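You operate a simulated robot arm through the tools that you are given. There is no shell and no other tool. Be economical: measure what you need, move in short steps, check, and stop when the job is done.

You are at the controls of a simulated robot arm. One attempt, no reset.

JOB
Open the left green drawer, take the cotton roll from the top of the green bench and put it in the inside of the left green drawer, then shut the drawer. Then take the grey clip from the upper board of the green shelf and put it on top of the blue card. Then put the blue clip from the top of the pale table on the green paddle. Do these in the order given. Set down upright: blue clip.

It is judged by the outcome, as a careful person would: the job done as asked, and still so three seconds after it is handed in. It fails if anything else is knocked over, pushed out of place, dropped, spilled or broken.

ROBOT AND FRAMES
A 7-joint arm with a two-finger parallel gripper on a trunk, on a base that drives. Base frame: it is fixed to the floor where the robot stands at the start and does not move with it; the origin is under the middle of the robot, x ahead of it, y to its left, z up; the surface under the hand at the start is at about z = 780. Lengths are in mm, angles in degrees, forces in N, time in s.
With the tool pointing down near the work surface it reaches from about 340 to 860 mm from the robot's upright axis, wherever it stands. Its first joint turns from -166.0 to 166.0 degrees. Places, roughly: blue clip (3x4x5 cm) [-1200, 5600, 800]; green paddle (7x18x3 cm) [-1200, 6200, 800]; grey clip [1500, -1750, 1750]; inside of the left green drawer [700, 100, 600]; left green drawer [600, 100, 700]. Payload 3.43 kg.
Tool frame: the origin (TCP) lies between the finger pads and is the grasp point; the fingertips stand 34 mm ahead of it; z points along the fingers, y is the line along which they close. Largest opening 128 mm; finger width 24, thickness 12; the body of the gripper, 48 by 130 mm, starts 96 mm behind the TCP.
Orientation is that of the tool frame in the base frame, as a unit quaternion [w, x, y, z]. With the fingers straight down and closing along the base's y, the tool's x points along the base's -x, its y along +y and its z along -z.

CONTROLS
- The arm moves only by the tool step_arm. Its arguments are lists of equal length, an entry for each row: "travel": the shift along the tool's x, y, z in mm, a list of three; "dr": the turn, a rotation vector about the tool's x, y, z in degrees, a list of three; "grip": the gripper command, from -1 (shut) to 1 (fully open), values between in proportion. In form: {"travel": [[x, y, z], ...], "dr": [[wx, wy, wz], ...], "grip": [grip, ...]}. A call has 1 to 12 rows; each row shifts and turns the commanded pose from where the row before left it, along the tool's axes as they then stand. A row lasts 0.2 s, in which the tool goes at most 50 mm and 8.6 degrees; a call with a longer step from one row to the next is refused whole, and so is a gripper value outside its range. Where a pose cannot be reached the arm comes as near as it can. A force on the tool above 40 N (or 10 N above the force at the start of the call, whichever is more), or a blocked arm, ends the call early, and 0.2 s more pass. Each finger travels about 153 mm/s and halts on what it meets, pressing with about 38 N; the grip force reading is that of the motor and also rises with nothing between the fingers. The clock runs only during rows and for 0.2 s after the last one: add rows that do not move to give the fingers time. The reply holds the time, the measured pose of the TCP, the force on the tool along the base axes, the opening and the grip force, in the units named above and with some noise, with the torque about the TCP (base axes, N m) and any sound that the robot's microphone picked up, and new pictures: "show" is both (left out), scene, wrist or none.
- Cameras (640 x 400 px; columns grow to the right, rows downward): "scene" is now at [152.9, 28.5, 1530.4]; the picture's right is [0.54, -0.84, 0.00], its down [-0.78, -0.50, -0.36] and it looks along [0.31, 0.20, -0.93] (base axes); focal length 256 px, centre (320, 200). "wrist" rides on the gripper at [76, -11, -160] in the tool frame; the picture's right is [0.15, 0.99, 0.00], its down [-0.88, 0.13, -0.46] and it looks along [-0.45, 0.07, 0.89] (tool axes); focal length 234 px, centre (320, 200).
- drive_base(legs): drives the robot by 1 to 6 legs, each [ahead, turn to the left] in mm and degrees, along the robot's own axes; the way and the turn of a leg run together, so that a leg with both is an arc; at most 1500 mm and 180 degrees a leg. The arm and the cameras ride along, it lands a little off, and it stops where it bumps. It gives what a move gives, and a new picture of the scene camera.
- head_to(pan, tilt): turns the head with the scene camera to pan (to the left, within 132 degrees either way) and tilt (down, from -29 to 69), counted from straight ahead of the robot. It gives what a move gives, and a new picture of the scene camera.
- locate(camera, pixels): for up to 12 pixels [column, row] of the newest picture of that camera ("zoom" is the newest enlarged one), the place [x, y, z] in the base frame of the surface seen there, good to about 2 mm. It takes no simulated time.
- zoom(camera, box): a new picture of the part [left, top, right, bottom] of that camera's present view, enlarged. It takes no simulated time.
- sign_off(): hands the job in; it is judged then, once.

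Keep the steps short. Do not move on a guess: measure, check each grasp and each placing, and mend mistakes. In all there are 110 turns and 260 pictures (those below and enlarged ones count). Leave the gripper open and the arm clear of the work at the hand-in unless told otherwise, and finish with a single line.

The tools are called after ">>>" as a command line: name --argument value ..., lists and objects as JSON in quotes. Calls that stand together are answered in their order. step_arm: Moves the arm, as the interface text tells. Its arguments: {"type":"object","properties":{"travel":{"type":"array"},"dr":{"type":"array"},"grip":{"type":"array"},"show":{"type":"string","enum":["both","scene","wrist","none"]}},"required":["travel","dr","grip"]} The other tools are called the same way: drive_base (legs) drives the base; head_to (pan, tilt) turns the head that bears the scene camera; locate (camera, pixels) gives the place of the surface under pixels of a picture; zoom (camera, box) takes an enlarged picture of a part of a camera's view; sign_off () hands the job in.

At the start:

```text
time: 0.0
tcp_pos: [403.6, 244.6, 1045.6]
orientation: [0.0, 0.0, 1.0, 0.0]
ft_force: [-0.4, -0.3, 1.2]
wrist_torque: [0.01, 0.0, 0.02]
grip_width: 127.8
grasp_force: 0.1
robot x, y, heading: [2.8, -3.7, 0.0]
head pan, tilt: [32.7, 68.8]
```

scene: 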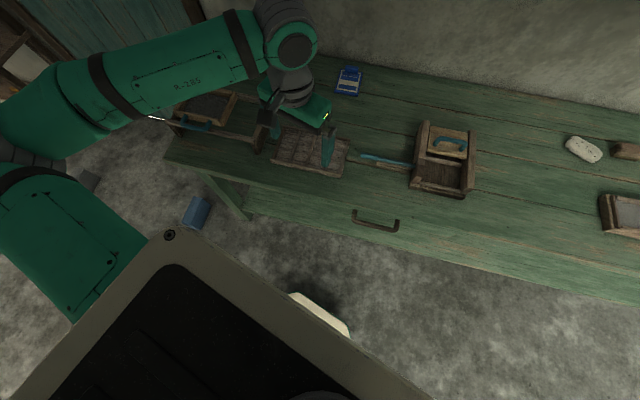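
wrist: 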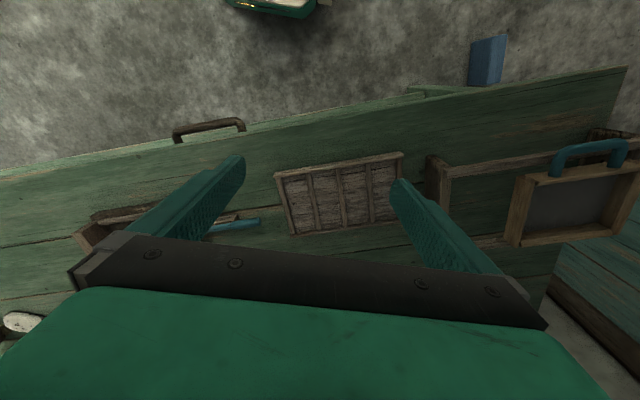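

I see the green bench with a drawer handle near (375,220) and a white object near (583,148). I'll measure these and enlarge the view.

>>> locate --camera "scene" --pixels '[[375, 222], [356, 212], [397, 226], [583, 148], [346, 80], [440, 150], [250, 215], [315, 150], [400, 162], [500, 250], [625, 150], [195, 210]]'

>>> zoom --camera "scene" --box '[160, 50, 480, 250]'

>>> zoom --camera "scene" --box '[400, 100, 640, 250]'

```text
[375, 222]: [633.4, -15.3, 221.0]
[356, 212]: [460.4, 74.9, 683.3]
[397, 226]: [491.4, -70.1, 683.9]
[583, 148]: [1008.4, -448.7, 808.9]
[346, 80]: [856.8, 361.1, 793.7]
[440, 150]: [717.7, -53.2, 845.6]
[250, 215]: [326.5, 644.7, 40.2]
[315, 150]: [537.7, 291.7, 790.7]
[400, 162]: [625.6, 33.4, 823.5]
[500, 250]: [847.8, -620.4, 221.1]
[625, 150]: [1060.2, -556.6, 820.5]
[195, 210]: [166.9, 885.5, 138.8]
```

```text
2.00 times, centred on (320, 150) of scene
```

zoom: 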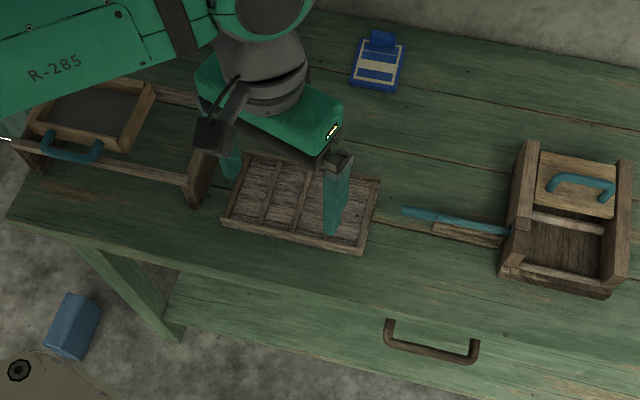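

```text
2.67 times, centred on (520, 175) of scene
```

zoom: 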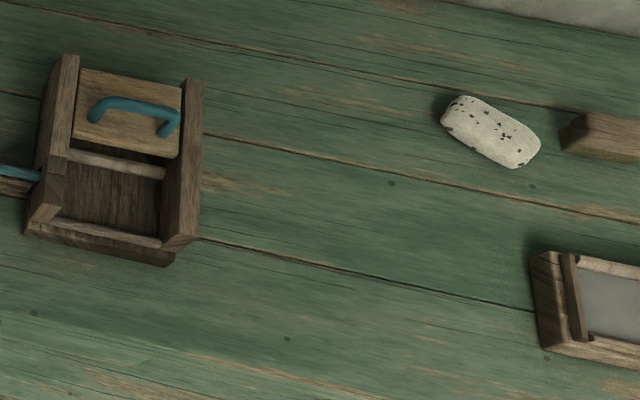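

The speckled white thing may not be the cotton roll. I'll turn the head right to see the rest of the bench.

>>> head_to --pan -35 --tilt 45

>>> head_to --pan 15 --tilt 45

```text
time: 1.4
tcp_pos: [403.1, 245.3, 1045.6]
orientation: [0.0, -0.001, 1.0, -0.001]
ft_force: [0.0, -0.2, -0.3]
wrist_torque: [-0.01, 0.03, -0.02]
grip_width: 127.9
grasp_force: 0.0
robot x, y, heading: [1.5, 1.2, 0.3]
head pan, tilt: [-35.0, 45.0]
```

scene: 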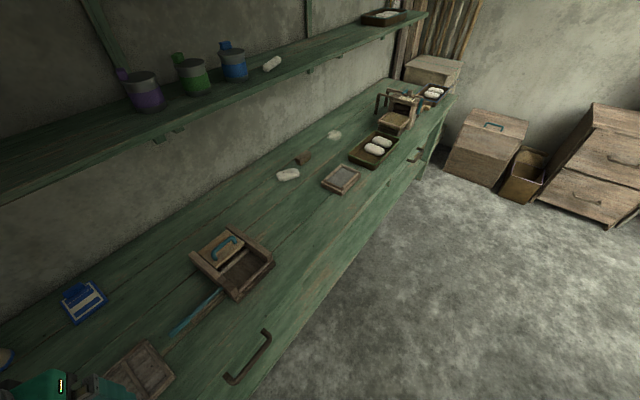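

```text
time: 2.6
tcp_pos: [402.9, 245.0, 1045.8]
orientation: [0.0, -0.001, 1.0, 0.001]
ft_force: [-0.1, -0.2, -1.2]
wrist_torque: [0.03, 0.01, -0.01]
grip_width: 128.0
grasp_force: 0.0
robot x, y, heading: [0.3, -0.1, -0.0]
head pan, tilt: [15.0, 45.0]
```

scene: 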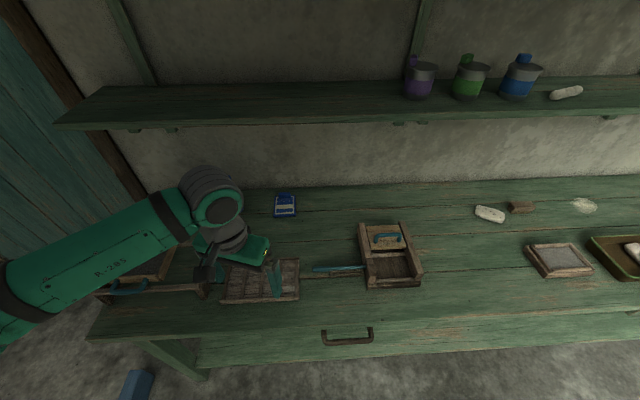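

Several white things lie on the bench and shelf. I'll look right again and enlarge them to tell which is the cotton roll.

>>> head_to --pan -35 --tilt 35

>>> zoom --camera "scene" --box '[240, 150, 480, 300]'

>>> zoom --camera "scene" --box '[100, 50, 480, 280]'

```text
time: 3.8
tcp_pos: [404.0, 245.2, 1045.5]
orientation: [0.0, 0.0, 1.0, 0.0]
ft_force: [-0.7, -0.3, -0.4]
wrist_torque: [-0.01, 0.0, 0.0]
grip_width: 128.1
grasp_force: 0.2
robot x, y, heading: [0.0, -0.1, -0.0]
head pan, tilt: [-35.0, 35.0]
```

scene: 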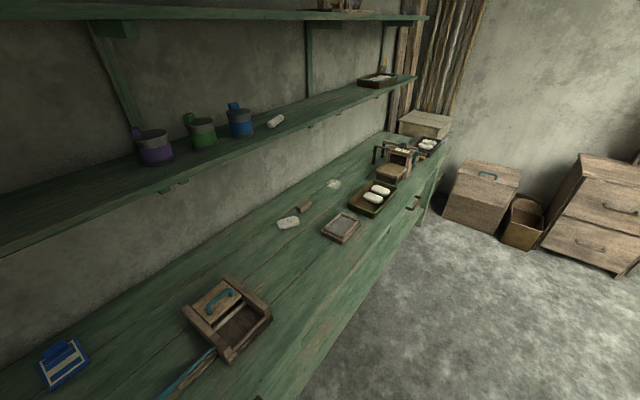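

```text
2.67 times, centred on (360, 225) of scene
```

zoom: 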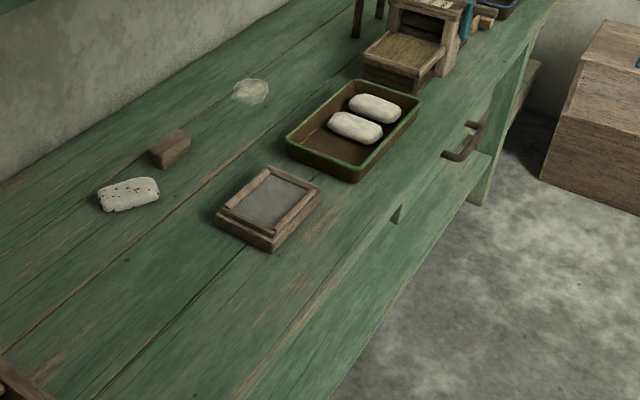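

```text
1.68 times, centred on (290, 165) of scene
```

zoom: 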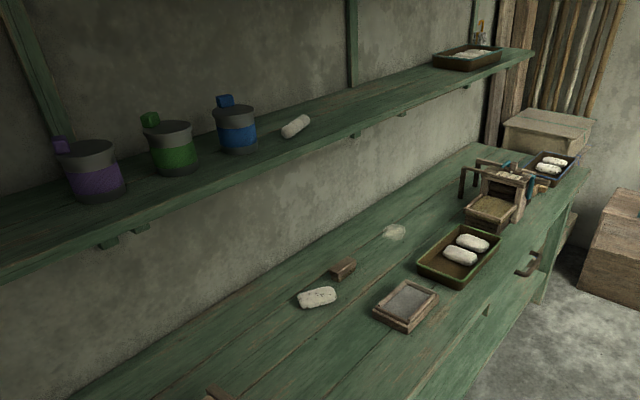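

The speckled roll at about (1008,-449,809) is the only roll lying directly on the bench top. Next I'll look closely at the left drawer handle.

>>> head_to --pan 0 --tilt 68

>>> zoom --camera "scene" --box '[240, 150, 400, 250]'

```text
time: 4.8
tcp_pos: [401.5, 243.9, 1045.6]
orientation: [0.001, 0.0, 1.0, 0.0]
ft_force: [-0.7, -0.3, -0.8]
wrist_torque: [0.04, 0.02, -0.03]
grip_width: 127.9
grasp_force: 0.0
robot x, y, heading: [-0.5, -0.9, 0.3]
head pan, tilt: [0.0, 68.0]
```

scene: 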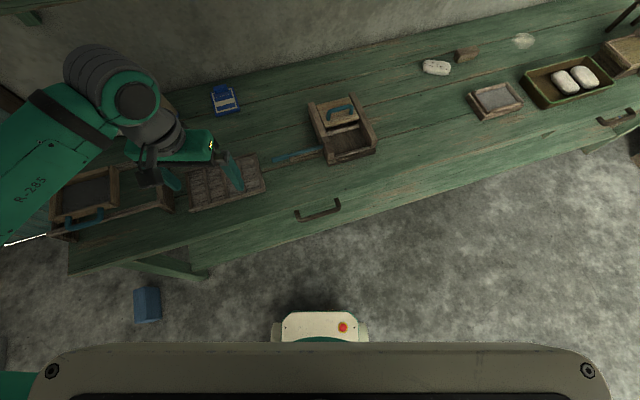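

```text
4.00 times, centred on (320, 200) of scene
```

zoom: 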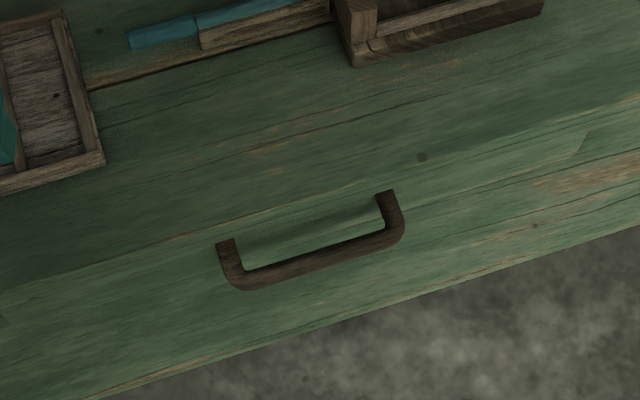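

>>> locate --camera "zoom" --pixels '[[320, 265], [250, 280], [400, 230], [226, 245], [384, 198], [318, 250], [305, 243], [320, 195], [300, 170], [500, 175], [20, 265], [595, 135]]'

>>> locate --camera "scene" --pixels '[[200, 250], [208, 272], [300, 260], [400, 190], [70, 270]]'

```text
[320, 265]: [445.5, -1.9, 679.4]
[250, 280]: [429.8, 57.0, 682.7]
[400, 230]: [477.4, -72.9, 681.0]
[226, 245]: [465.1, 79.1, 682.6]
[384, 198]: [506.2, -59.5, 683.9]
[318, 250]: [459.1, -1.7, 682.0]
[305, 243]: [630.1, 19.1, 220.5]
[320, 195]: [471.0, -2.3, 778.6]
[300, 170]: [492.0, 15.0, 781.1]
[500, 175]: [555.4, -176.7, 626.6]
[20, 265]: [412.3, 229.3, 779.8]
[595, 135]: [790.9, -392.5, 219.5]
```

```text
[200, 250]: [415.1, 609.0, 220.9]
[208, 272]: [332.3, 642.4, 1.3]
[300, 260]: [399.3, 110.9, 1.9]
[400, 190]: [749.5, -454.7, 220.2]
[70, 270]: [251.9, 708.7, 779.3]
```

I'll measure the robot's own base front, visible at (320,315), and the shelf geometry to plan where to stand.

>>> locate --camera "scene" --pixels '[[300, 315], [345, 315], [278, 330], [365, 330], [320, 352], [60, 365], [580, 365], [436, 67], [423, 62], [449, 73]]'

>>> head_to --pan -17 --tilt 0

```text
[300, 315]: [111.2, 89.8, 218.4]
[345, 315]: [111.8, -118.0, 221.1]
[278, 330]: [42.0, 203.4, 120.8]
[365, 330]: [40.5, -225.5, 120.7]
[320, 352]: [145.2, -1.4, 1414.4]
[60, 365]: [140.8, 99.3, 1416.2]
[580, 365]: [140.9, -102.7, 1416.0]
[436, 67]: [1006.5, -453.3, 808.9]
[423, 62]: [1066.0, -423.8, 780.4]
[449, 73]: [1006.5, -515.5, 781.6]
```

```text
time: 6.2
tcp_pos: [403.3, 245.0, 1044.5]
orientation: [0.0, 0.0, 1.0, 0.0]
ft_force: [0.0, -0.2, -0.2]
wrist_torque: [0.01, -0.04, 0.0]
grip_width: 128.2
grasp_force: 0.0
robot x, y, heading: [3.0, 1.3, 0.2]
head pan, tilt: [-17.0, 0.0]
```

scene: 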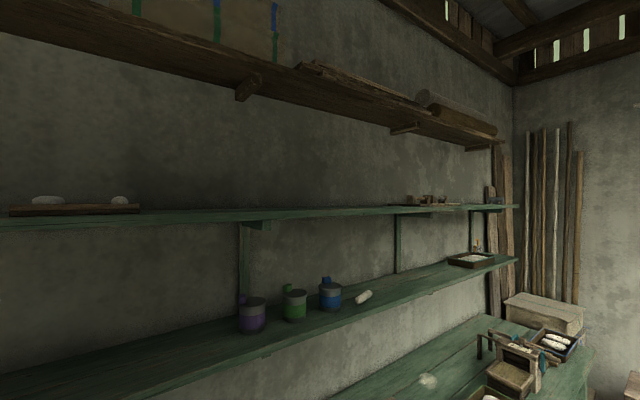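

The upper green board runs along at row ~210, with small items near (425,198). I'll enlarge and measure there.

>>> zoom --camera "scene" --box '[380, 160, 540, 260]'

>>> locate --camera "scene" --pixels '[[412, 199], [426, 199], [440, 200], [421, 205], [400, 213], [480, 263], [300, 208], [330, 340], [500, 200], [200, 150], [363, 296]]'

```text
4.00 times, centred on (460, 210) of scene
```

zoom: 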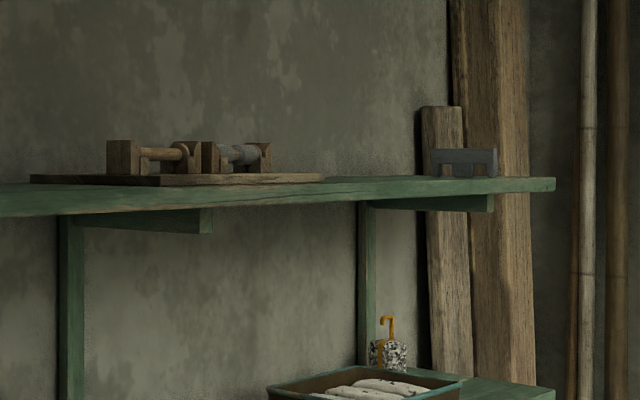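

```text
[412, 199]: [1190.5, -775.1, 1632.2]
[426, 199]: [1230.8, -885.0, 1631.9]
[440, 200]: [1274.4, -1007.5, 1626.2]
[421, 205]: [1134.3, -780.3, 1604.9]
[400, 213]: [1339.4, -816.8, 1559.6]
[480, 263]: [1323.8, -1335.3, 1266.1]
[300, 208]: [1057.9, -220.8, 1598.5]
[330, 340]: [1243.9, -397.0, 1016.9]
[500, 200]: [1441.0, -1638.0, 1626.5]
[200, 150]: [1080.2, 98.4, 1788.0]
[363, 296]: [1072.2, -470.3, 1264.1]
```

The grey clip sits near the right end of the upper board (about (497,200)). First the drawer: I need an accurate bench angle, so I'll look along the front edge.

>>> head_to --pan -20 --tilt 50

>>> zoom --camera "scene" --box '[160, 120, 640, 400]'

```text
time: 7.3
tcp_pos: [403.2, 245.2, 1046.0]
orientation: [0.0, -0.001, 1.0, -0.001]
ft_force: [-0.1, -0.3, -0.6]
wrist_torque: [0.01, -0.03, -0.01]
grip_width: 128.4
grasp_force: 0.1
robot x, y, heading: [-1.4, -2.2, 0.2]
head pan, tilt: [-20.0, 50.0]
```

scene: 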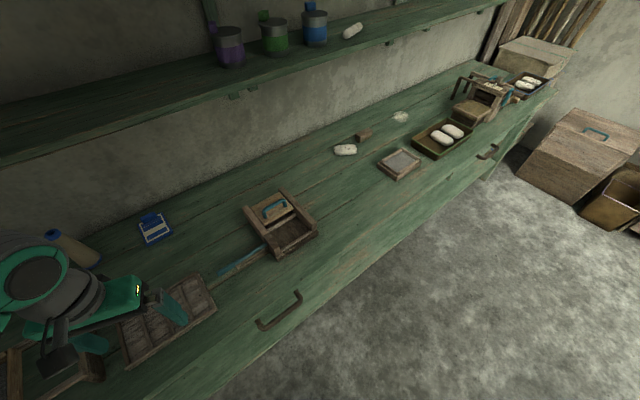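

```text
1.33 times, centred on (400, 260) of scene
```

zoom: 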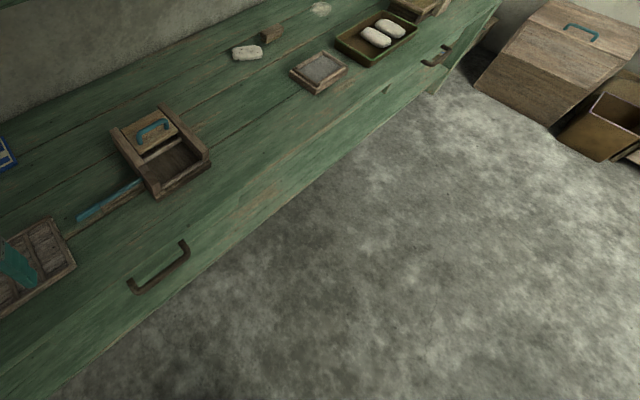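

>>> locate --camera "scene" --pixels '[[298, 294], [262, 326], [281, 313], [496, 146], [478, 157], [335, 262], [430, 190], [345, 150], [337, 147], [355, 152], [300, 275], [230, 335]]'

>>> locate --camera "zoom" --pixels '[[128, 285], [180, 243], [188, 255], [135, 293], [450, 45], [430, 65], [100, 320], [60, 360], [320, 160], [300, 180]]'

```text
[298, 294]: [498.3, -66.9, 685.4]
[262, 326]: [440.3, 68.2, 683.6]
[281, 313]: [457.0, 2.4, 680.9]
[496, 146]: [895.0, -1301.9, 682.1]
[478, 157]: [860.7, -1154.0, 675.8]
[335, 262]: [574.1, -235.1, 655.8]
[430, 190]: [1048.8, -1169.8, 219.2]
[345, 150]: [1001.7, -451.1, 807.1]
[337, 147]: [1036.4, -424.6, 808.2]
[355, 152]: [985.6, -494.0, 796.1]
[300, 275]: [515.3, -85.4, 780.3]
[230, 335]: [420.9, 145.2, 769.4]
```

```text
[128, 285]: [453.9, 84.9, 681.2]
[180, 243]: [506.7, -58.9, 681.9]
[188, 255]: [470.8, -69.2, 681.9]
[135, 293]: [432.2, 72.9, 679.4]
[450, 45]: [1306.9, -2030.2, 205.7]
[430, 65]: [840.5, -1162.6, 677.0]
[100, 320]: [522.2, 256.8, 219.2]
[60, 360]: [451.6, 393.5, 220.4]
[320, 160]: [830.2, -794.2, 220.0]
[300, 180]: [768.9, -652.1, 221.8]
```

Bench normal is turned about 17° to the right; the left handle's bar middle is about (452,2,676). I'll back off to about 750 mm from the handle, square to the bench.

>>> drive_base --legs '[[0, -39.8], [-345, 0], [0, 22.8]]'

>>> head_to --pan 0 --tilt 50

>>> zoom --camera "scene" --box '[220, 150, 420, 275]'

```text
time: 13.0
tcp_pos: [189.5, 340.6, 1046.1]
orientation: [0.0, 0.142, 0.99, 0.001]
ft_force: [0.6, -0.2, -0.6]
wrist_torque: [-0.02, 0.02, 0.01]
grip_width: 127.8
grasp_force: 0.1
robot x, y, heading: [-265.6, 216.9, -15.7]
head pan, tilt: [-20.0, 50.0]
```

scene: 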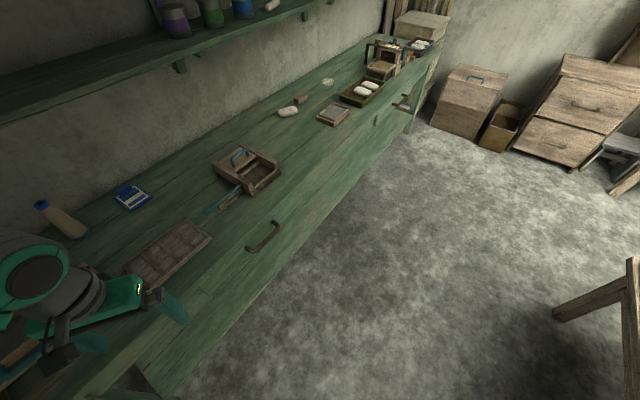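

```text
time: 13.8
tcp_pos: [190.6, 341.0, 1046.2]
orientation: [0.0, 0.142, 0.99, 0.001]
ft_force: [-0.4, 0.5, -0.5]
wrist_torque: [0.0, 0.01, 0.02]
grip_width: 128.2
grasp_force: 0.2
robot x, y, heading: [-264.4, 217.8, -16.0]
head pan, tilt: [0.0, 50.0]
```

scene: 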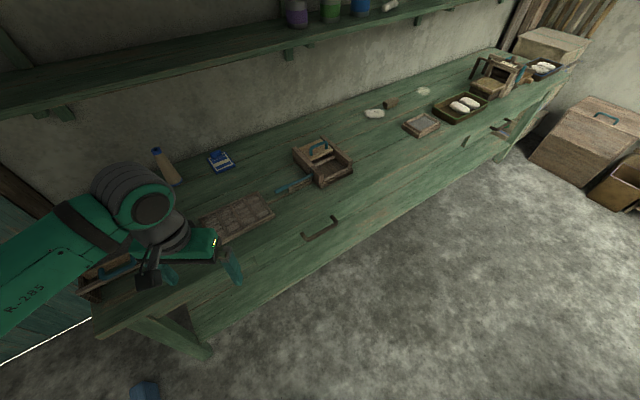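

```text
3.20 times, centred on (320, 212) of scene
```

zoom: 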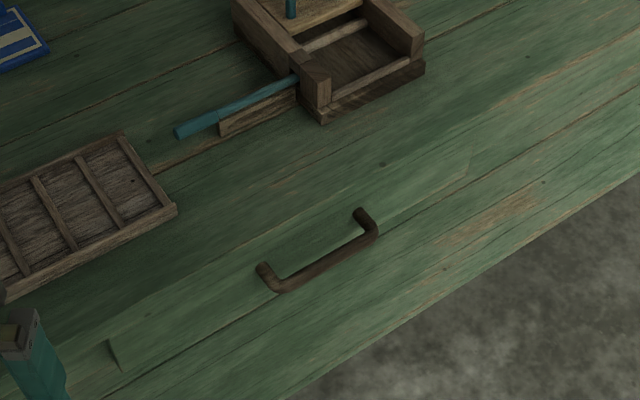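

I had the sign of the bench's turn wrong: the edge runs away to the right, so square-on heading is about +17°, and the standing place is about (-265,-217). I'll drive there.

>>> drive_base --legs '[[0, -74], [435, 0], [0, 107]]'

>>> zoom --camera "scene" --box '[220, 150, 420, 275]'

```text
time: 25.1
tcp_pos: [56.1, 128.3, 1044.9]
orientation: [0.0, -0.121, 0.993, 0.0]
ft_force: [0.5, 0.3, 0.2]
wrist_torque: [-0.02, 0.02, 0.01]
grip_width: 128.0
grasp_force: 0.1
robot x, y, heading: [-276.8, -201.5, 14.2]
head pan, tilt: [0.0, 50.0]
```

scene: 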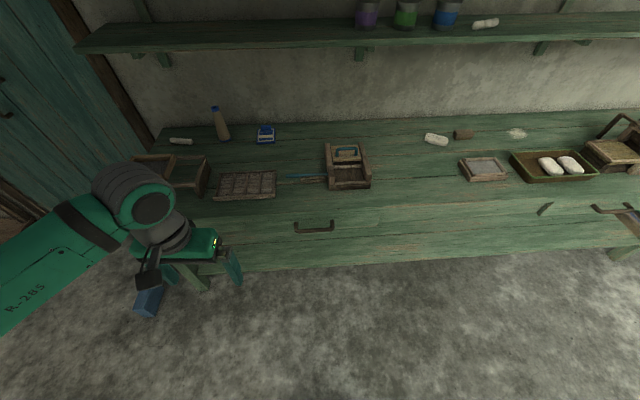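

```text
3.20 times, centred on (320, 212) of scene
```

zoom: 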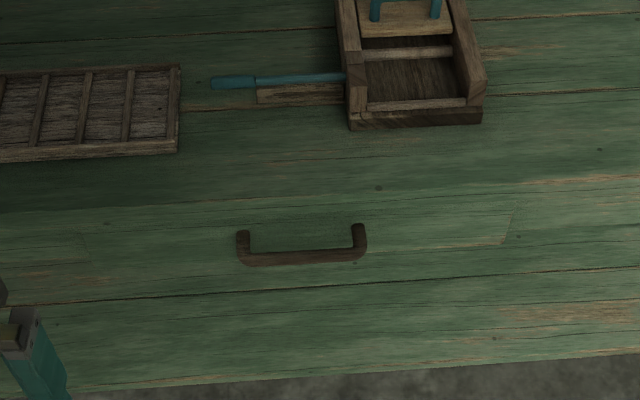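

There's another white object at (180,141), near the left end of the bench. I'll compare it with the speckled one at (436,139) and measure the handle.

>>> zoom --camera "scene" --box '[120, 90, 280, 190]'

>>> zoom --camera "scene" --box '[400, 90, 640, 240]'

>>> locate --camera "scene" --pixels '[[298, 222], [331, 222], [299, 230], [315, 230], [332, 229], [180, 141], [172, 139], [190, 143], [436, 139], [260, 230], [370, 245], [340, 260]]'

```text
4.00 times, centred on (200, 140) of scene
```

zoom: 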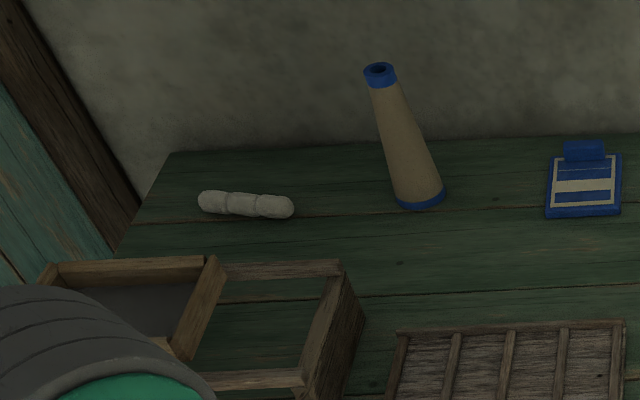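

```text
2.67 times, centred on (520, 165) of scene
```

zoom: 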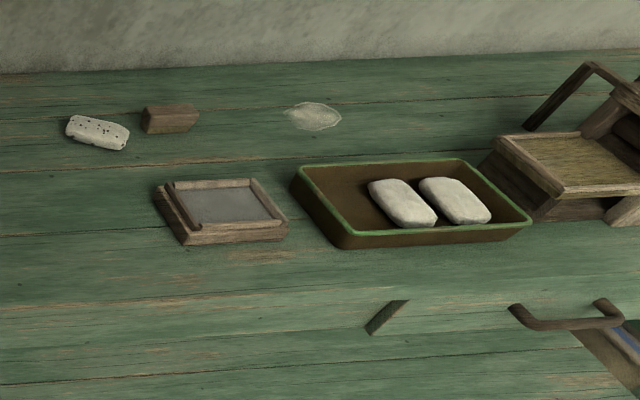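

```text
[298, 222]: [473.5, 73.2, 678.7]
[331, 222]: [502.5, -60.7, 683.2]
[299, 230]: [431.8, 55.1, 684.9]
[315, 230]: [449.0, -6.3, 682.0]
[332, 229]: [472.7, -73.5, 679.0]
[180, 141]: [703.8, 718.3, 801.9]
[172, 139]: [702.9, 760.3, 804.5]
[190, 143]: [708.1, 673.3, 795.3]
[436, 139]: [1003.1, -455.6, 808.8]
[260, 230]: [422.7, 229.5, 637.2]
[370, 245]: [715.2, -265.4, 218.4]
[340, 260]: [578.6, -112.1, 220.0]
```

>>> zoom --camera "scene" --box '[440, 0, 520, 50]'

>>> zoom --camera "scene" --box '[400, 115, 480, 165]'

>>> zoom --camera "scene" --box '[150, 120, 230, 170]'

```text
8.00 times, centred on (480, 25) of scene
```

zoom: 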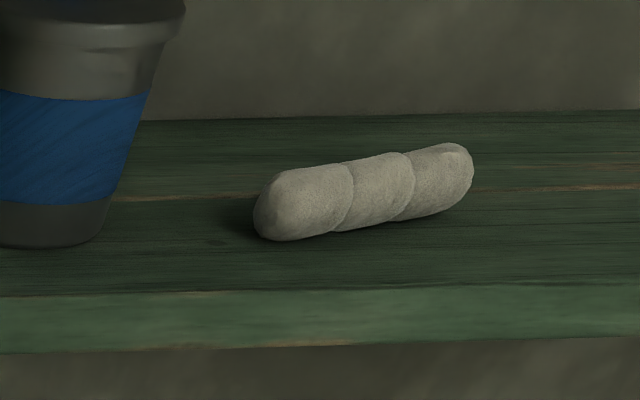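

```text
8.00 times, centred on (440, 140) of scene
```

zoom: 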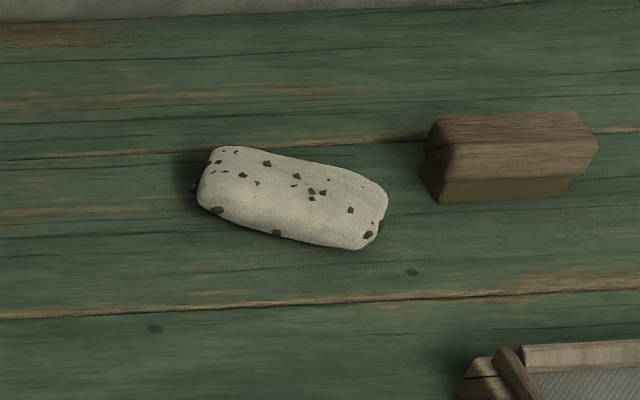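

```text
8.00 times, centred on (190, 145) of scene
```

zoom: 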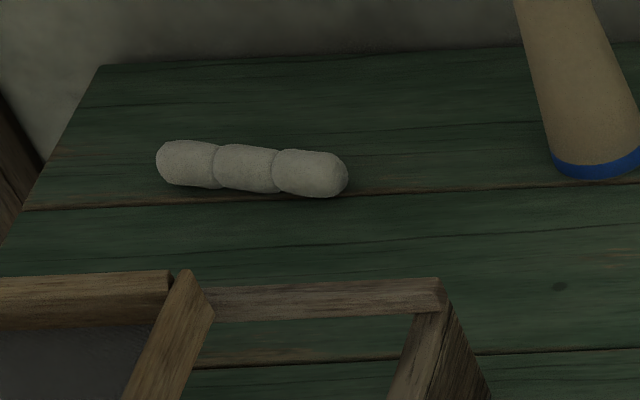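

The three-segment roll at about (704,718,802) is the cotton roll (the same kind lies on the shelf, which is why "bench top" is specified). Now for the drawer: first bring the TCP in front of the handle, high up, then pitch the tool to horizontal.

>>> step_arm --travel '[[-33.6, -32.1, 0], [-33.6, -32.1, 0], [-33.6, -32.1, 0], [-33.6, -32.1, 0], [-33.6, -32.1, 0], [-33.6, -32.1, 0], [-33.6, -32.1, 0]]' --dr '[[0, 0, -0.5], [0, 0, -0.5], [0, 0, -0.5], [0, 0, -0.5], [0, 0, -0.5], [0, 0, -0.5], [0, 0, -0.5]]' --grip '[1, 1, 1, 1, 1, 1, 1]' --show "none"

>>> step_arm --travel '[[0, 0, 0], [0, 0, 0], [0, 0, 0], [0, 0, 0], [0, 0, 0], [0, 0, 0], [0, 0, 0], [0, 0, 0], [0, 0, 0], [0, 0, 0], [0, 0, 0]]' --dr '[[0, -8.2, 0], [0, -8.2, 0], [0, -8.2, 0], [0, -8.2, 0], [0, -8.2, 0], [0, -8.2, 0], [0, -8.2, 0], [0, -8.2, 0], [0, -8.2, 0], [0, -8.2, 0], [0, -8.0, 0]]' --grip '[1, 1, 1, 1, 1, 1, 1, 1, 1, 1, 1]' --show "both"

```text
time: 26.7
tcp_pos: [341.3, -23.0, 1041.5]
orientation: [0.0, -0.151, 0.988, 0.0]
ft_force: [-0.5, 0.2, -0.2]
wrist_torque: [-0.09, -0.05, 0.0]
grip_width: 127.7
grasp_force: 0.2
robot x, y, heading: [-275.3, -204.7, 14.3]
head pan, tilt: [0.0, 50.0]
```

```text
time: 29.1
tcp_pos: [340.9, -25.3, 1046.9]
orientation: [0.7, -0.106, 0.698, 0.108]
ft_force: [0.3, 0.2, 0.8]
wrist_torque: [-0.01, 0.02, -0.04]
grip_width: 128.1
grasp_force: 0.1
robot x, y, heading: [-273.1, -205.5, 13.9]
head pan, tilt: [0.0, 50.0]
```

scene: 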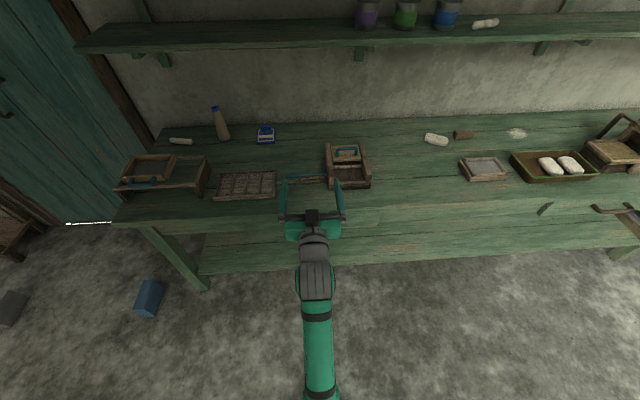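
wrist: 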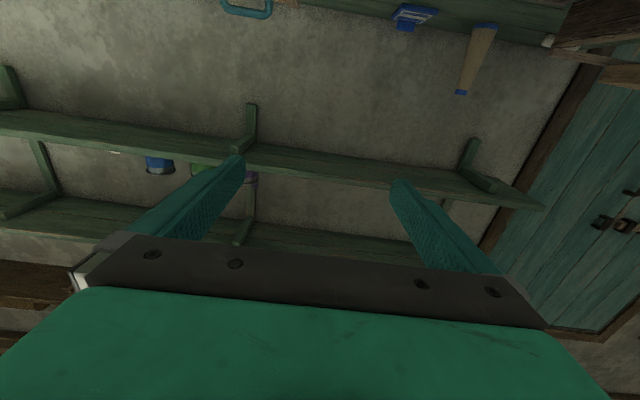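

The tool is horizontal. Now I'll roll it 90° so the fingers close vertically.

>>> step_arm --travel '[[0, 0, 0], [0, 0, 0], [0, 0, 0], [0, 0, 0], [0, 0, 0], [0, 0, 0], [0, 0, 0], [0, 0, 0], [0, 0, 0], [0, 0, 0], [0, 0, 0]]' --dr '[[0, 0, 8.2], [0, 0, 8.2], [0, 0, 8.2], [0, 0, 8.2], [0, 0, 8.2], [0, 0, 8.2], [0, 0, 8.2], [0, 0, 8.2], [0, 0, 8.2], [0, 0, 8.2], [0, 0, 8.0]]' --grip '[1, 1, 1, 1, 1, 1, 1, 1, 1, 1, 1]' --show "none"

>>> step_arm --travel '[[0, -46, 0], [0, -46, 0], [0, -46, 0], [0, -46, 0], [0, -46, 0], [0, -46, 0], [0, -46, 0], [0, -46, 0]]' --dr '[[0, 0, 0], [0, 0, 0], [0, 0, 0], [0, 0, 0], [0, 0, 0], [0, 0, 0], [0, 0, 0], [0, 0, 0]]' --grip '[1, 1, 1, 1, 1, 1, 1, 1]' --show "both"

```text
time: 31.5
tcp_pos: [342.3, -26.3, 1043.6]
orientation: [0.419, 0.42, 0.569, 0.569]
ft_force: [0.7, -0.5, 0.5]
wrist_torque: [-0.01, -0.04, 0.0]
grip_width: 128.3
grasp_force: 0.0
robot x, y, heading: [-275.6, -206.7, 14.0]
head pan, tilt: [0.0, 50.0]
```

```text
time: 33.3
tcp_pos: [341.5, -22.7, 676.2]
orientation: [0.419, 0.419, 0.57, 0.57]
ft_force: [-0.4, 0.2, -0.5]
wrist_torque: [0.01, -0.03, 0.01]
grip_width: 128.0
grasp_force: 0.1
robot x, y, heading: [-274.7, -202.4, 13.7]
head pan, tilt: [0.0, 50.0]
```

scene: 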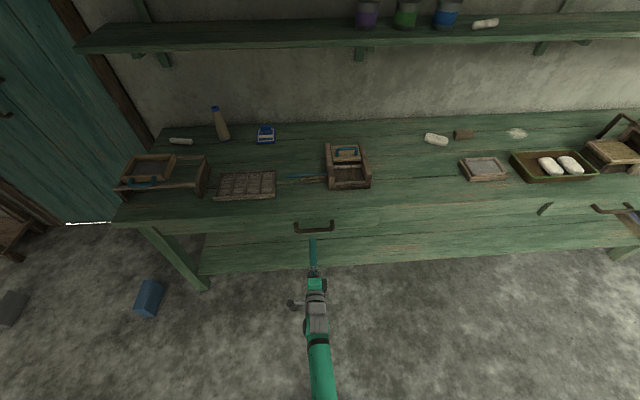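
wrist: 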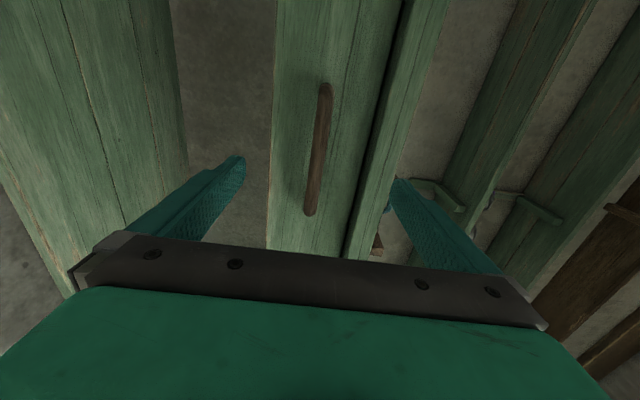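

Good view: the bar stands between the finger lines at (320,150). Measure it.

>>> locate --camera "wrist" --pixels '[[325, 90], [318, 150], [310, 208], [312, 150], [324, 150], [340, 150], [300, 150], [290, 220], [360, 110]]'

```text
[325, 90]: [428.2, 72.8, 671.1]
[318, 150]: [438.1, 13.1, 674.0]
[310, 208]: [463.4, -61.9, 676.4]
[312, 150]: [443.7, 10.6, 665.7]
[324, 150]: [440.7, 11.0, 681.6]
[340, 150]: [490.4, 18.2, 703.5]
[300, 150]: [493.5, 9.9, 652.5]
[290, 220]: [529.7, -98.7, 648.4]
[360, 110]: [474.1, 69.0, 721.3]
```

Bar centre z≈674, depth 106 mm ahead of the TCP; the drawer face lies about 50 mm behind. Move in and close.

>>> step_arm --travel '[[0, -2, 36], [0, 0, 36], [0, 0, 34], [0, 0, 0], [0, 0, 0], [0, 0, 0], [0, 0, 0]]' --dr '[[0, 0, 0], [0, 0, 0], [0, 0, 0], [0, 0, 0], [0, 0, 0], [0, 0, 0], [0, 0, 0]]' --grip '[1, 1, 1, 1, -1, -1, -1]' --show "wrist"

```text
time: 34.1
tcp_pos: [432.5, 5.6, 674.6]
orientation: [0.421, 0.415, 0.567, 0.573]
ft_force: [-33.2, -9.1, 8.8]
wrist_torque: [0.85, -2.67, 0.43]
grip_width: 128.0
grasp_force: 0.0
robot x, y, heading: [-273.4, -210.7, 14.1]
head pan, tilt: [0.0, 50.0]
stopped in row 4: the force on the tool passed its limit at 128 N (the readings are from after the stop); the commanded pose is now the measured one
```

wrist: 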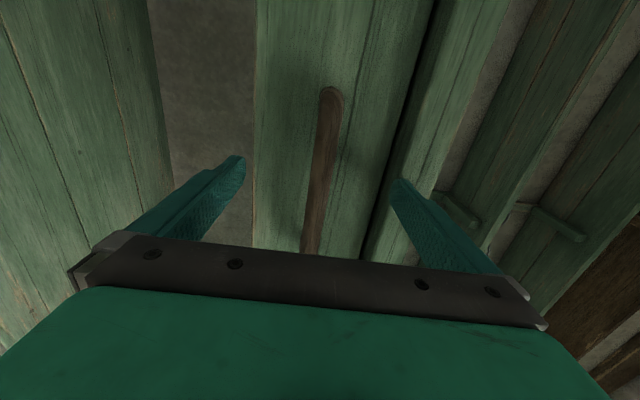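

The upper finger touched the bench top's front edge. Back off, half-close the fingers, then go in again.

>>> step_arm --travel '[[0, 0, -30], [0, 0, 0], [0, 0, 0], [0, 0, 0]]' --dr '[[0, 0, 0], [0, 0, 0], [0, 0, 0], [0, 0, 0]]' --grip '[1, -0.1, -0.1, -0.1]' --show "wrist"

```text
time: 35.1
tcp_pos: [406.3, -2.6, 673.9]
orientation: [0.419, 0.417, 0.569, 0.572]
ft_force: [0.4, 0.4, 0.6]
wrist_torque: [0.01, 0.03, -0.01]
grip_width: 57.3
grasp_force: 0.0
robot x, y, heading: [-274.4, -205.3, 14.1]
head pan, tilt: [0.0, 50.0]
```

wrist: 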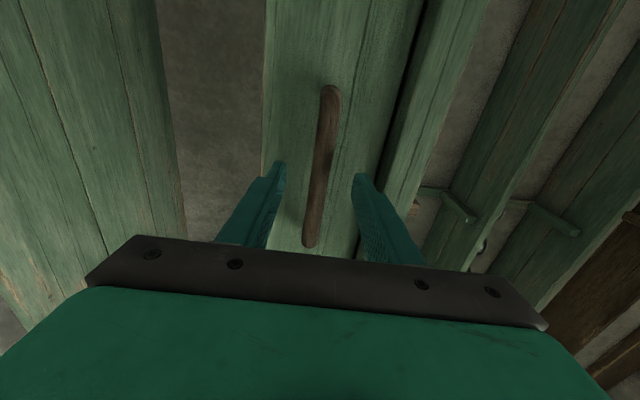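

>>> step_arm --travel '[[0, 0, 20], [0, 0, 18], [0, 0, 0], [0, 0, 0], [0, 0, 0]]' --dr '[[0, 0, 0], [0, 0, 0], [0, 0, 0], [0, 0, 0], [0, 0, 0]]' --grip '[-0.1, -0.1, -0.1, -1, -1]' --show "wrist"

```text
time: 36.3
tcp_pos: [443.5, 8.1, 675.5]
orientation: [0.42, 0.417, 0.568, 0.572]
ft_force: [0.7, -0.2, 1.9]
wrist_torque: [0.08, 0.01, 0.13]
grip_width: 17.8
grasp_force: 45.2
robot x, y, heading: [-275.1, -206.6, 14.0]
head pan, tilt: [0.0, 50.0]
```

wrist: 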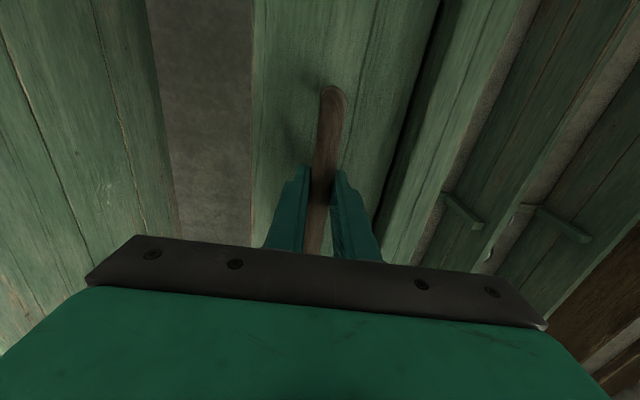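

The bar is gripped (17.8 mm, 45 N). Pull straight out along the bench normal, first 120 mm.

>>> step_arm --travel '[[0, 0, -15], [0, 0, -20], [0, 0, -25], [0, 0, -30], [0, 0, -30]]' --dr '[[0, 0, 0], [0, 0, 0], [0, 0, 0], [0, 0, 0], [0, 0, 0]]' --grip '[-1, -1, -1, -1, -1]' --show "scene"

```text
time: 37.5
tcp_pos: [326.9, -29.6, 674.9]
orientation: [0.421, 0.416, 0.567, 0.573]
ft_force: [9.1, -23.0, 4.6]
wrist_torque: [0.17, -0.26, 0.1]
grip_width: 17.9
grasp_force: 45.4
robot x, y, heading: [-276.3, -203.2, 13.8]
head pan, tilt: [0.0, 50.0]
```

scene: 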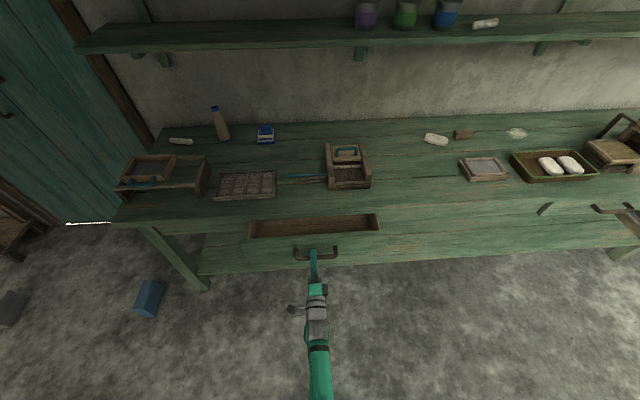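

The drawer slides well, with slight side force. Pull on another ~130 mm with a small sideways correction.

>>> step_arm --travel '[[-1, 0, -20], [-0.6, 0, -28], [-0.5, 0, -28], [-0.5, 0, -28], [-0.5, 0, -26]]' --dr '[[0, 0, 0], [0, 0, 0], [0, 0, 0], [0, 0, 0], [0, 0, 0]]' --grip '[-1, -1, -1, -1, -1]' --show "scene"

```text
time: 38.7
tcp_pos: [204.4, -70.4, 675.6]
orientation: [0.419, 0.414, 0.567, 0.575]
ft_force: [4.0, -5.6, 29.8]
wrist_torque: [0.22, -0.17, 0.17]
grip_width: 17.6
grasp_force: 45.0
robot x, y, heading: [-275.3, -207.9, 14.2]
head pan, tilt: [0.0, 50.0]
```

scene: 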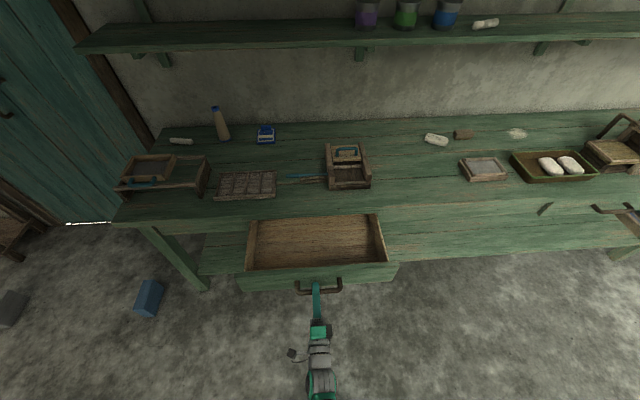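

The drawer is out about 250 mm and empty. Release the handle and back off; measure the drawer's interior.

>>> step_arm --travel '[[0, 0, 0], [0, 0, 0], [0, 0, -30], [0, 0, -40]]' --dr '[[0, 0, 0], [0, 0, 0], [0, 0, 0], [0, 0, 0]]' --grip '[0, 0, 0, 0]' --show "scene"

>>> locate --camera "scene" --pixels '[[260, 262], [315, 262], [375, 258], [265, 230], [315, 230], [370, 225], [246, 245], [386, 240], [320, 268], [318, 287], [180, 141], [318, 205]]'

```text
time: 39.7
tcp_pos: [137.2, -92.1, 670.8]
orientation: [0.419, 0.416, 0.569, 0.573]
ft_force: [0.6, -0.2, 0.6]
wrist_torque: [0.01, 0.0, -0.03]
grip_width: 63.6
grasp_force: 0.0
robot x, y, heading: [-280.2, -208.6, 14.0]
head pan, tilt: [0.0, 50.0]
```

scene: 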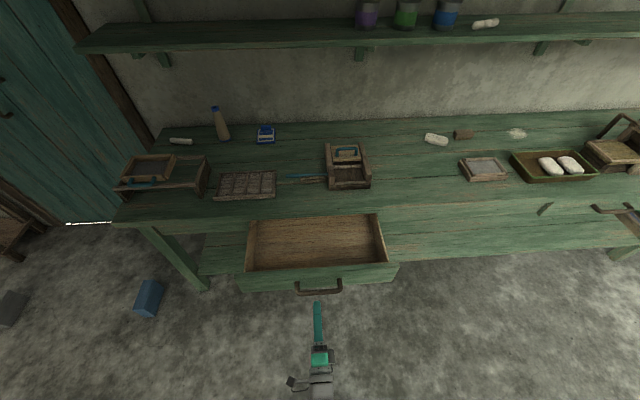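

```text
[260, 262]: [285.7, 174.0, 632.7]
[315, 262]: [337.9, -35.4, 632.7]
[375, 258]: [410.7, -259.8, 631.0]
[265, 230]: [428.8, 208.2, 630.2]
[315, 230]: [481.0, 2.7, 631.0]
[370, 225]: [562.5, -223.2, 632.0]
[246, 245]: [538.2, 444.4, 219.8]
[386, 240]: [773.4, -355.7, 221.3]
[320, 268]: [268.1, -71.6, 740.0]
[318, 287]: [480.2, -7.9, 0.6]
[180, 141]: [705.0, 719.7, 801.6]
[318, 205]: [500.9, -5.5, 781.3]
```

Drawer floor is at z≈632, front rim z≈740. Now lift the arm, and bring the tool back to pointing down.

>>> step_arm --travel '[[0, 46, 0], [0, 46, 0], [0, 46, 0], [0, 46, 0], [0, 46, 0], [0, 46, 0], [0, 46, 0], [0, 46, 0]]' --dr '[[0, 0, 0], [0, 0, 0], [0, 0, 0], [0, 0, 0], [0, 0, 0], [0, 0, 0], [0, 0, 0], [0, 0, 0]]' --grip '[0, 0, 0, 0, 0, 0, 0, 0]' --show "none"

>>> step_arm --travel '[[0, 0, 0], [0, 0, 0], [0, 0, 0], [0, 0, 0], [0, 0, 0], [0, 0, 0], [0, 0, 0], [0, 0, 0], [0, 0, 0], [0, 0, 0], [0, 0, 0]]' --dr '[[0, 0, -8.2], [0, 0, -8.2], [0, 0, -8.2], [0, 0, -8.2], [0, 0, -8.2], [0, 0, -8.2], [0, 0, -8.2], [0, 0, -8.2], [0, 0, -8.2], [0, 0, -8.2], [0, 0, -8]]' --grip '[0, 0, 0, 0, 0, 0, 0, 0, 0, 0, 0]' --show "none"

>>> step_arm --travel '[[0, 0, 0], [0, 0, 0], [0, 0, 0], [0, 0, 0], [0, 0, 0], [0, 0, 0], [0, 0, 0], [0, 0, 0], [0, 0, 0], [0, 0, 0], [0, 0, 0]]' --dr '[[0, 8.2, 0], [0, 8.2, 0], [0, 8.2, 0], [0, 8.2, 0], [0, 8.2, 0], [0, 8.2, 0], [0, 8.2, 0], [0, 8.2, 0], [0, 8.2, 0], [0, 8.2, 0], [0, 8, 0]]' --grip '[0, 0, 0, 0, 0, 0, 0, 0, 0, 0, 0]' --show "scene"

```text
time: 41.5
tcp_pos: [173.5, -80.0, 967.8]
orientation: [0.42, 0.416, 0.568, 0.573]
ft_force: [-0.1, 0.3, -0.5]
wrist_torque: [-0.01, -0.01, 0.02]
grip_width: 64.0
grasp_force: 0.0
out of reach, approached as far as the arm can: row 7, 8
robot x, y, heading: [-276.2, -204.3, 14.0]
head pan, tilt: [0.0, 50.0]
```

```text
time: 43.9
tcp_pos: [172.5, -83.6, 961.9]
orientation: [0.701, -0.109, 0.696, 0.106]
ft_force: [-0.2, -0.1, 0.4]
wrist_torque: [-0.01, -0.01, -0.03]
grip_width: 63.9
grasp_force: 0.0
robot x, y, heading: [-273.8, -202.9, 14.1]
head pan, tilt: [0.0, 50.0]
```

```text
time: 46.3
tcp_pos: [220.4, -71.2, 900.0]
orientation: [0.28, -0.146, 0.948, 0.043]
ft_force: [0.2, -0.6, -0.1]
wrist_torque: [0.03, -0.03, 0.0]
grip_width: 64.0
grasp_force: 0.1
out of reach, approached as far as the arm can: row 1, 2, 3, 4, 8, 9, 10, 11
robot x, y, heading: [-276.9, -206.0, 14.0]
head pan, tilt: [0.0, 50.0]
```

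scene: 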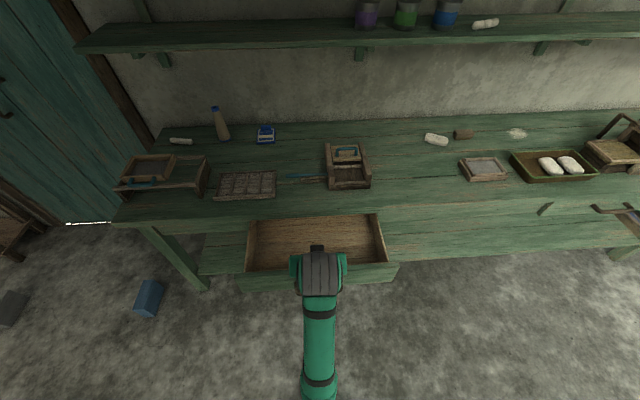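

The pitch stopped about 33° short near a reach limit. Move the hand forward and up, then finish the pitch.

>>> step_arm --travel '[[-34, 0, -8], [-34, 0, -8], [-34, 0, -8], [-34, 0, -8]]' --dr '[[0, 0, 0], [0, 0, 0], [0, 0, 0], [0, 0, 0]]' --grip '[0, 0, 0, 0]' --show "none"

>>> step_arm --travel '[[0, 0, 0], [0, 0, 0], [0, 0, 0], [0, 0, 0]]' --dr '[[0, 8, 0], [0, 8, 0], [0, 8, 0], [0, 8, 0]]' --grip '[0, 0, 0, 0]' --show "none"

```text
time: 47.3
tcp_pos: [292.1, -38.5, 992.3]
orientation: [0.303, -0.144, 0.94, 0.061]
ft_force: [-1.2, 0.7, 0.4]
wrist_torque: [-0.03, -0.03, -0.02]
grip_width: 64.0
grasp_force: 0.0
out of reach, approached as far as the arm can: row 1, 2
robot x, y, heading: [-277.8, -204.0, 14.1]
head pan, tilt: [0.0, 50.0]
```

```text
time: 48.3
tcp_pos: [291.8, -37.6, 993.1]
orientation: [0.032, -0.155, 0.987, 0.02]
ft_force: [0.2, 0.3, -0.6]
wrist_torque: [-0.01, 0.02, -0.01]
grip_width: 64.0
grasp_force: 0.3
robot x, y, heading: [-275.0, -203.0, 14.1]
head pan, tilt: [0.0, 50.0]
```

Tool is nearly vertical. Now drive: left along the bench at a distance from the open drawer, then forward to the roll's place.

>>> drive_base --legs '[[0, 93.6], [509, 0], [0, -90]]'

>>> locate --camera "scene" --pixels '[[320, 200]]'

```text
time: 60.1
tcp_pos: [181.9, 429.1, 992.7]
orientation: [0.035, -0.127, 0.991, 0.017]
ft_force: [-0.3, 0.1, 0.0]
wrist_torque: [-0.04, -0.01, 0.03]
grip_width: 63.9
grasp_force: 0.0
robot x, y, heading: [-393.3, 296.1, 10.5]
head pan, tilt: [0.0, 50.0]
```

scene: 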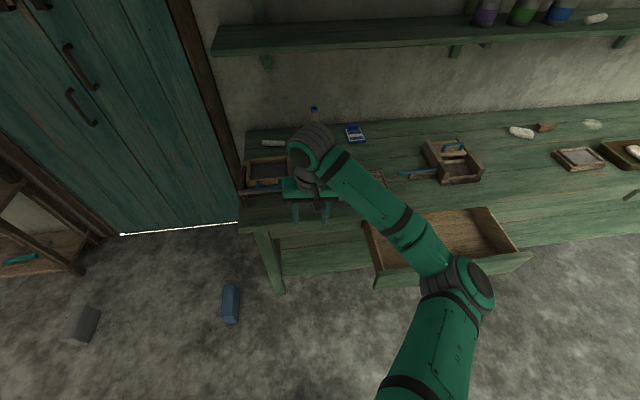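

```text
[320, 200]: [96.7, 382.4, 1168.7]
```

>>> locate --camera "scene" --pixels '[[314, 109], [314, 120], [354, 130], [265, 162], [300, 30], [230, 290], [230, 320], [455, 146], [385, 175], [270, 142]]'

>>> zoom --camera "scene" --box '[220, 90, 400, 210]'

```text
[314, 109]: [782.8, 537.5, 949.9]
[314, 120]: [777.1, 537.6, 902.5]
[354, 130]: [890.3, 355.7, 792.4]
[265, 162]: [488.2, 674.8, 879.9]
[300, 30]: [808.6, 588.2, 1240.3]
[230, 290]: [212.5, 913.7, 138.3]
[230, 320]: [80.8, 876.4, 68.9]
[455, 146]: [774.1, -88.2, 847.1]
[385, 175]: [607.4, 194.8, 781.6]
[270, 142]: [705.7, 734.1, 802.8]
```

```text
3.33 times, centred on (310, 150) of scene
```

zoom: 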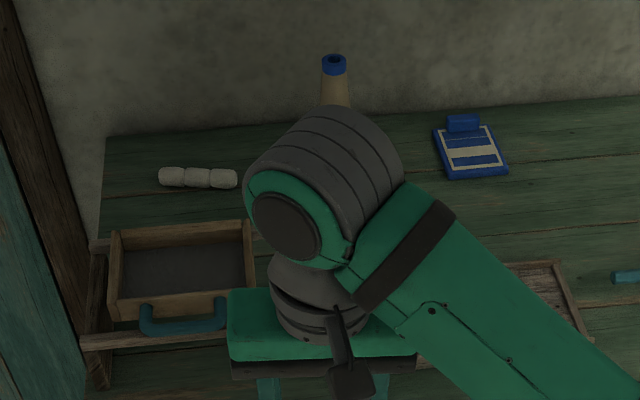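

The way is clear. Drive forward to the roll.

>>> drive_base --legs '[[0, 7], [410, 0]]'

```text
time: 63.3
tcp_pos: [558.8, 620.8, 992.8]
orientation: [0.032, -0.186, 0.982, 0.021]
ft_force: [-0.2, 0.4, 0.0]
wrist_torque: [-0.03, 0.0, 0.04]
grip_width: 63.9
grasp_force: 0.0
robot x, y, heading: [1.4, 419.7, 17.5]
head pan, tilt: [0.0, 50.0]
```

scene: 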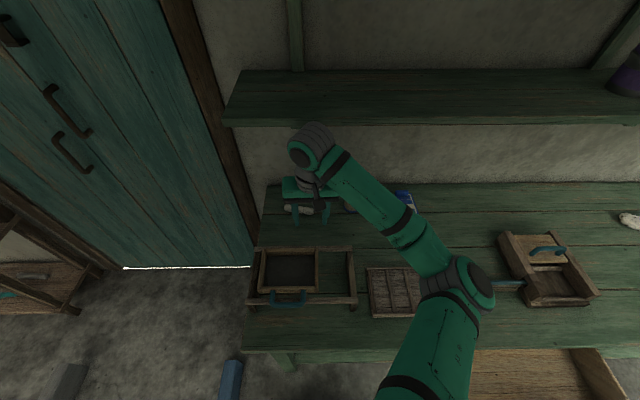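

>>> locate --camera "scene" --pixels '[[240, 124], [400, 125], [245, 75], [310, 130], [300, 160], [340, 165], [300, 210], [290, 209], [307, 212], [290, 300]]'

>>> step_arm --travel '[[0, 0, 0]]' --dr '[[0, 3.5, 0]]' --grip '[0]' --show "wrist"

```text
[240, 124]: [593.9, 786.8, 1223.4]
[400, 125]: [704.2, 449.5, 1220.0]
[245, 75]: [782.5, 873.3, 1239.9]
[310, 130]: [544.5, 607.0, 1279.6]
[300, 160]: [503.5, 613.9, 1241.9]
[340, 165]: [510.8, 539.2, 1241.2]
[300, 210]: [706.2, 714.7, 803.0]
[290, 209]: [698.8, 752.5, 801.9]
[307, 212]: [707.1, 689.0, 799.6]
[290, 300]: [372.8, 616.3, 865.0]
```

```text
time: 63.7
tcp_pos: [558.8, 622.1, 993.0]
orientation: [0.003, -0.186, 0.982, 0.013]
ft_force: [0.6, 0.6, 0.0]
wrist_torque: [0.02, 0.02, 0.02]
grip_width: 64.3
grasp_force: 0.0
robot x, y, heading: [3.8, 420.0, 17.5]
head pan, tilt: [0.0, 50.0]
```

wrist: 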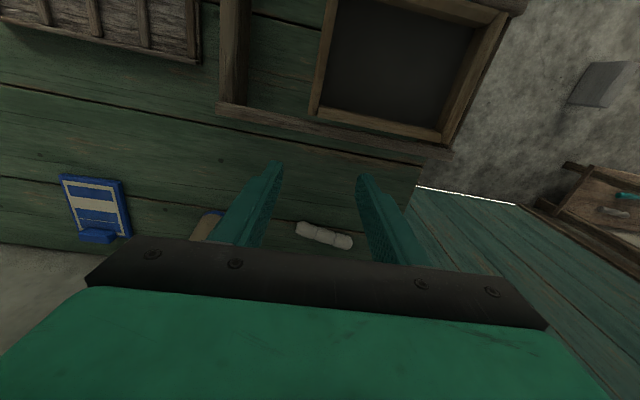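

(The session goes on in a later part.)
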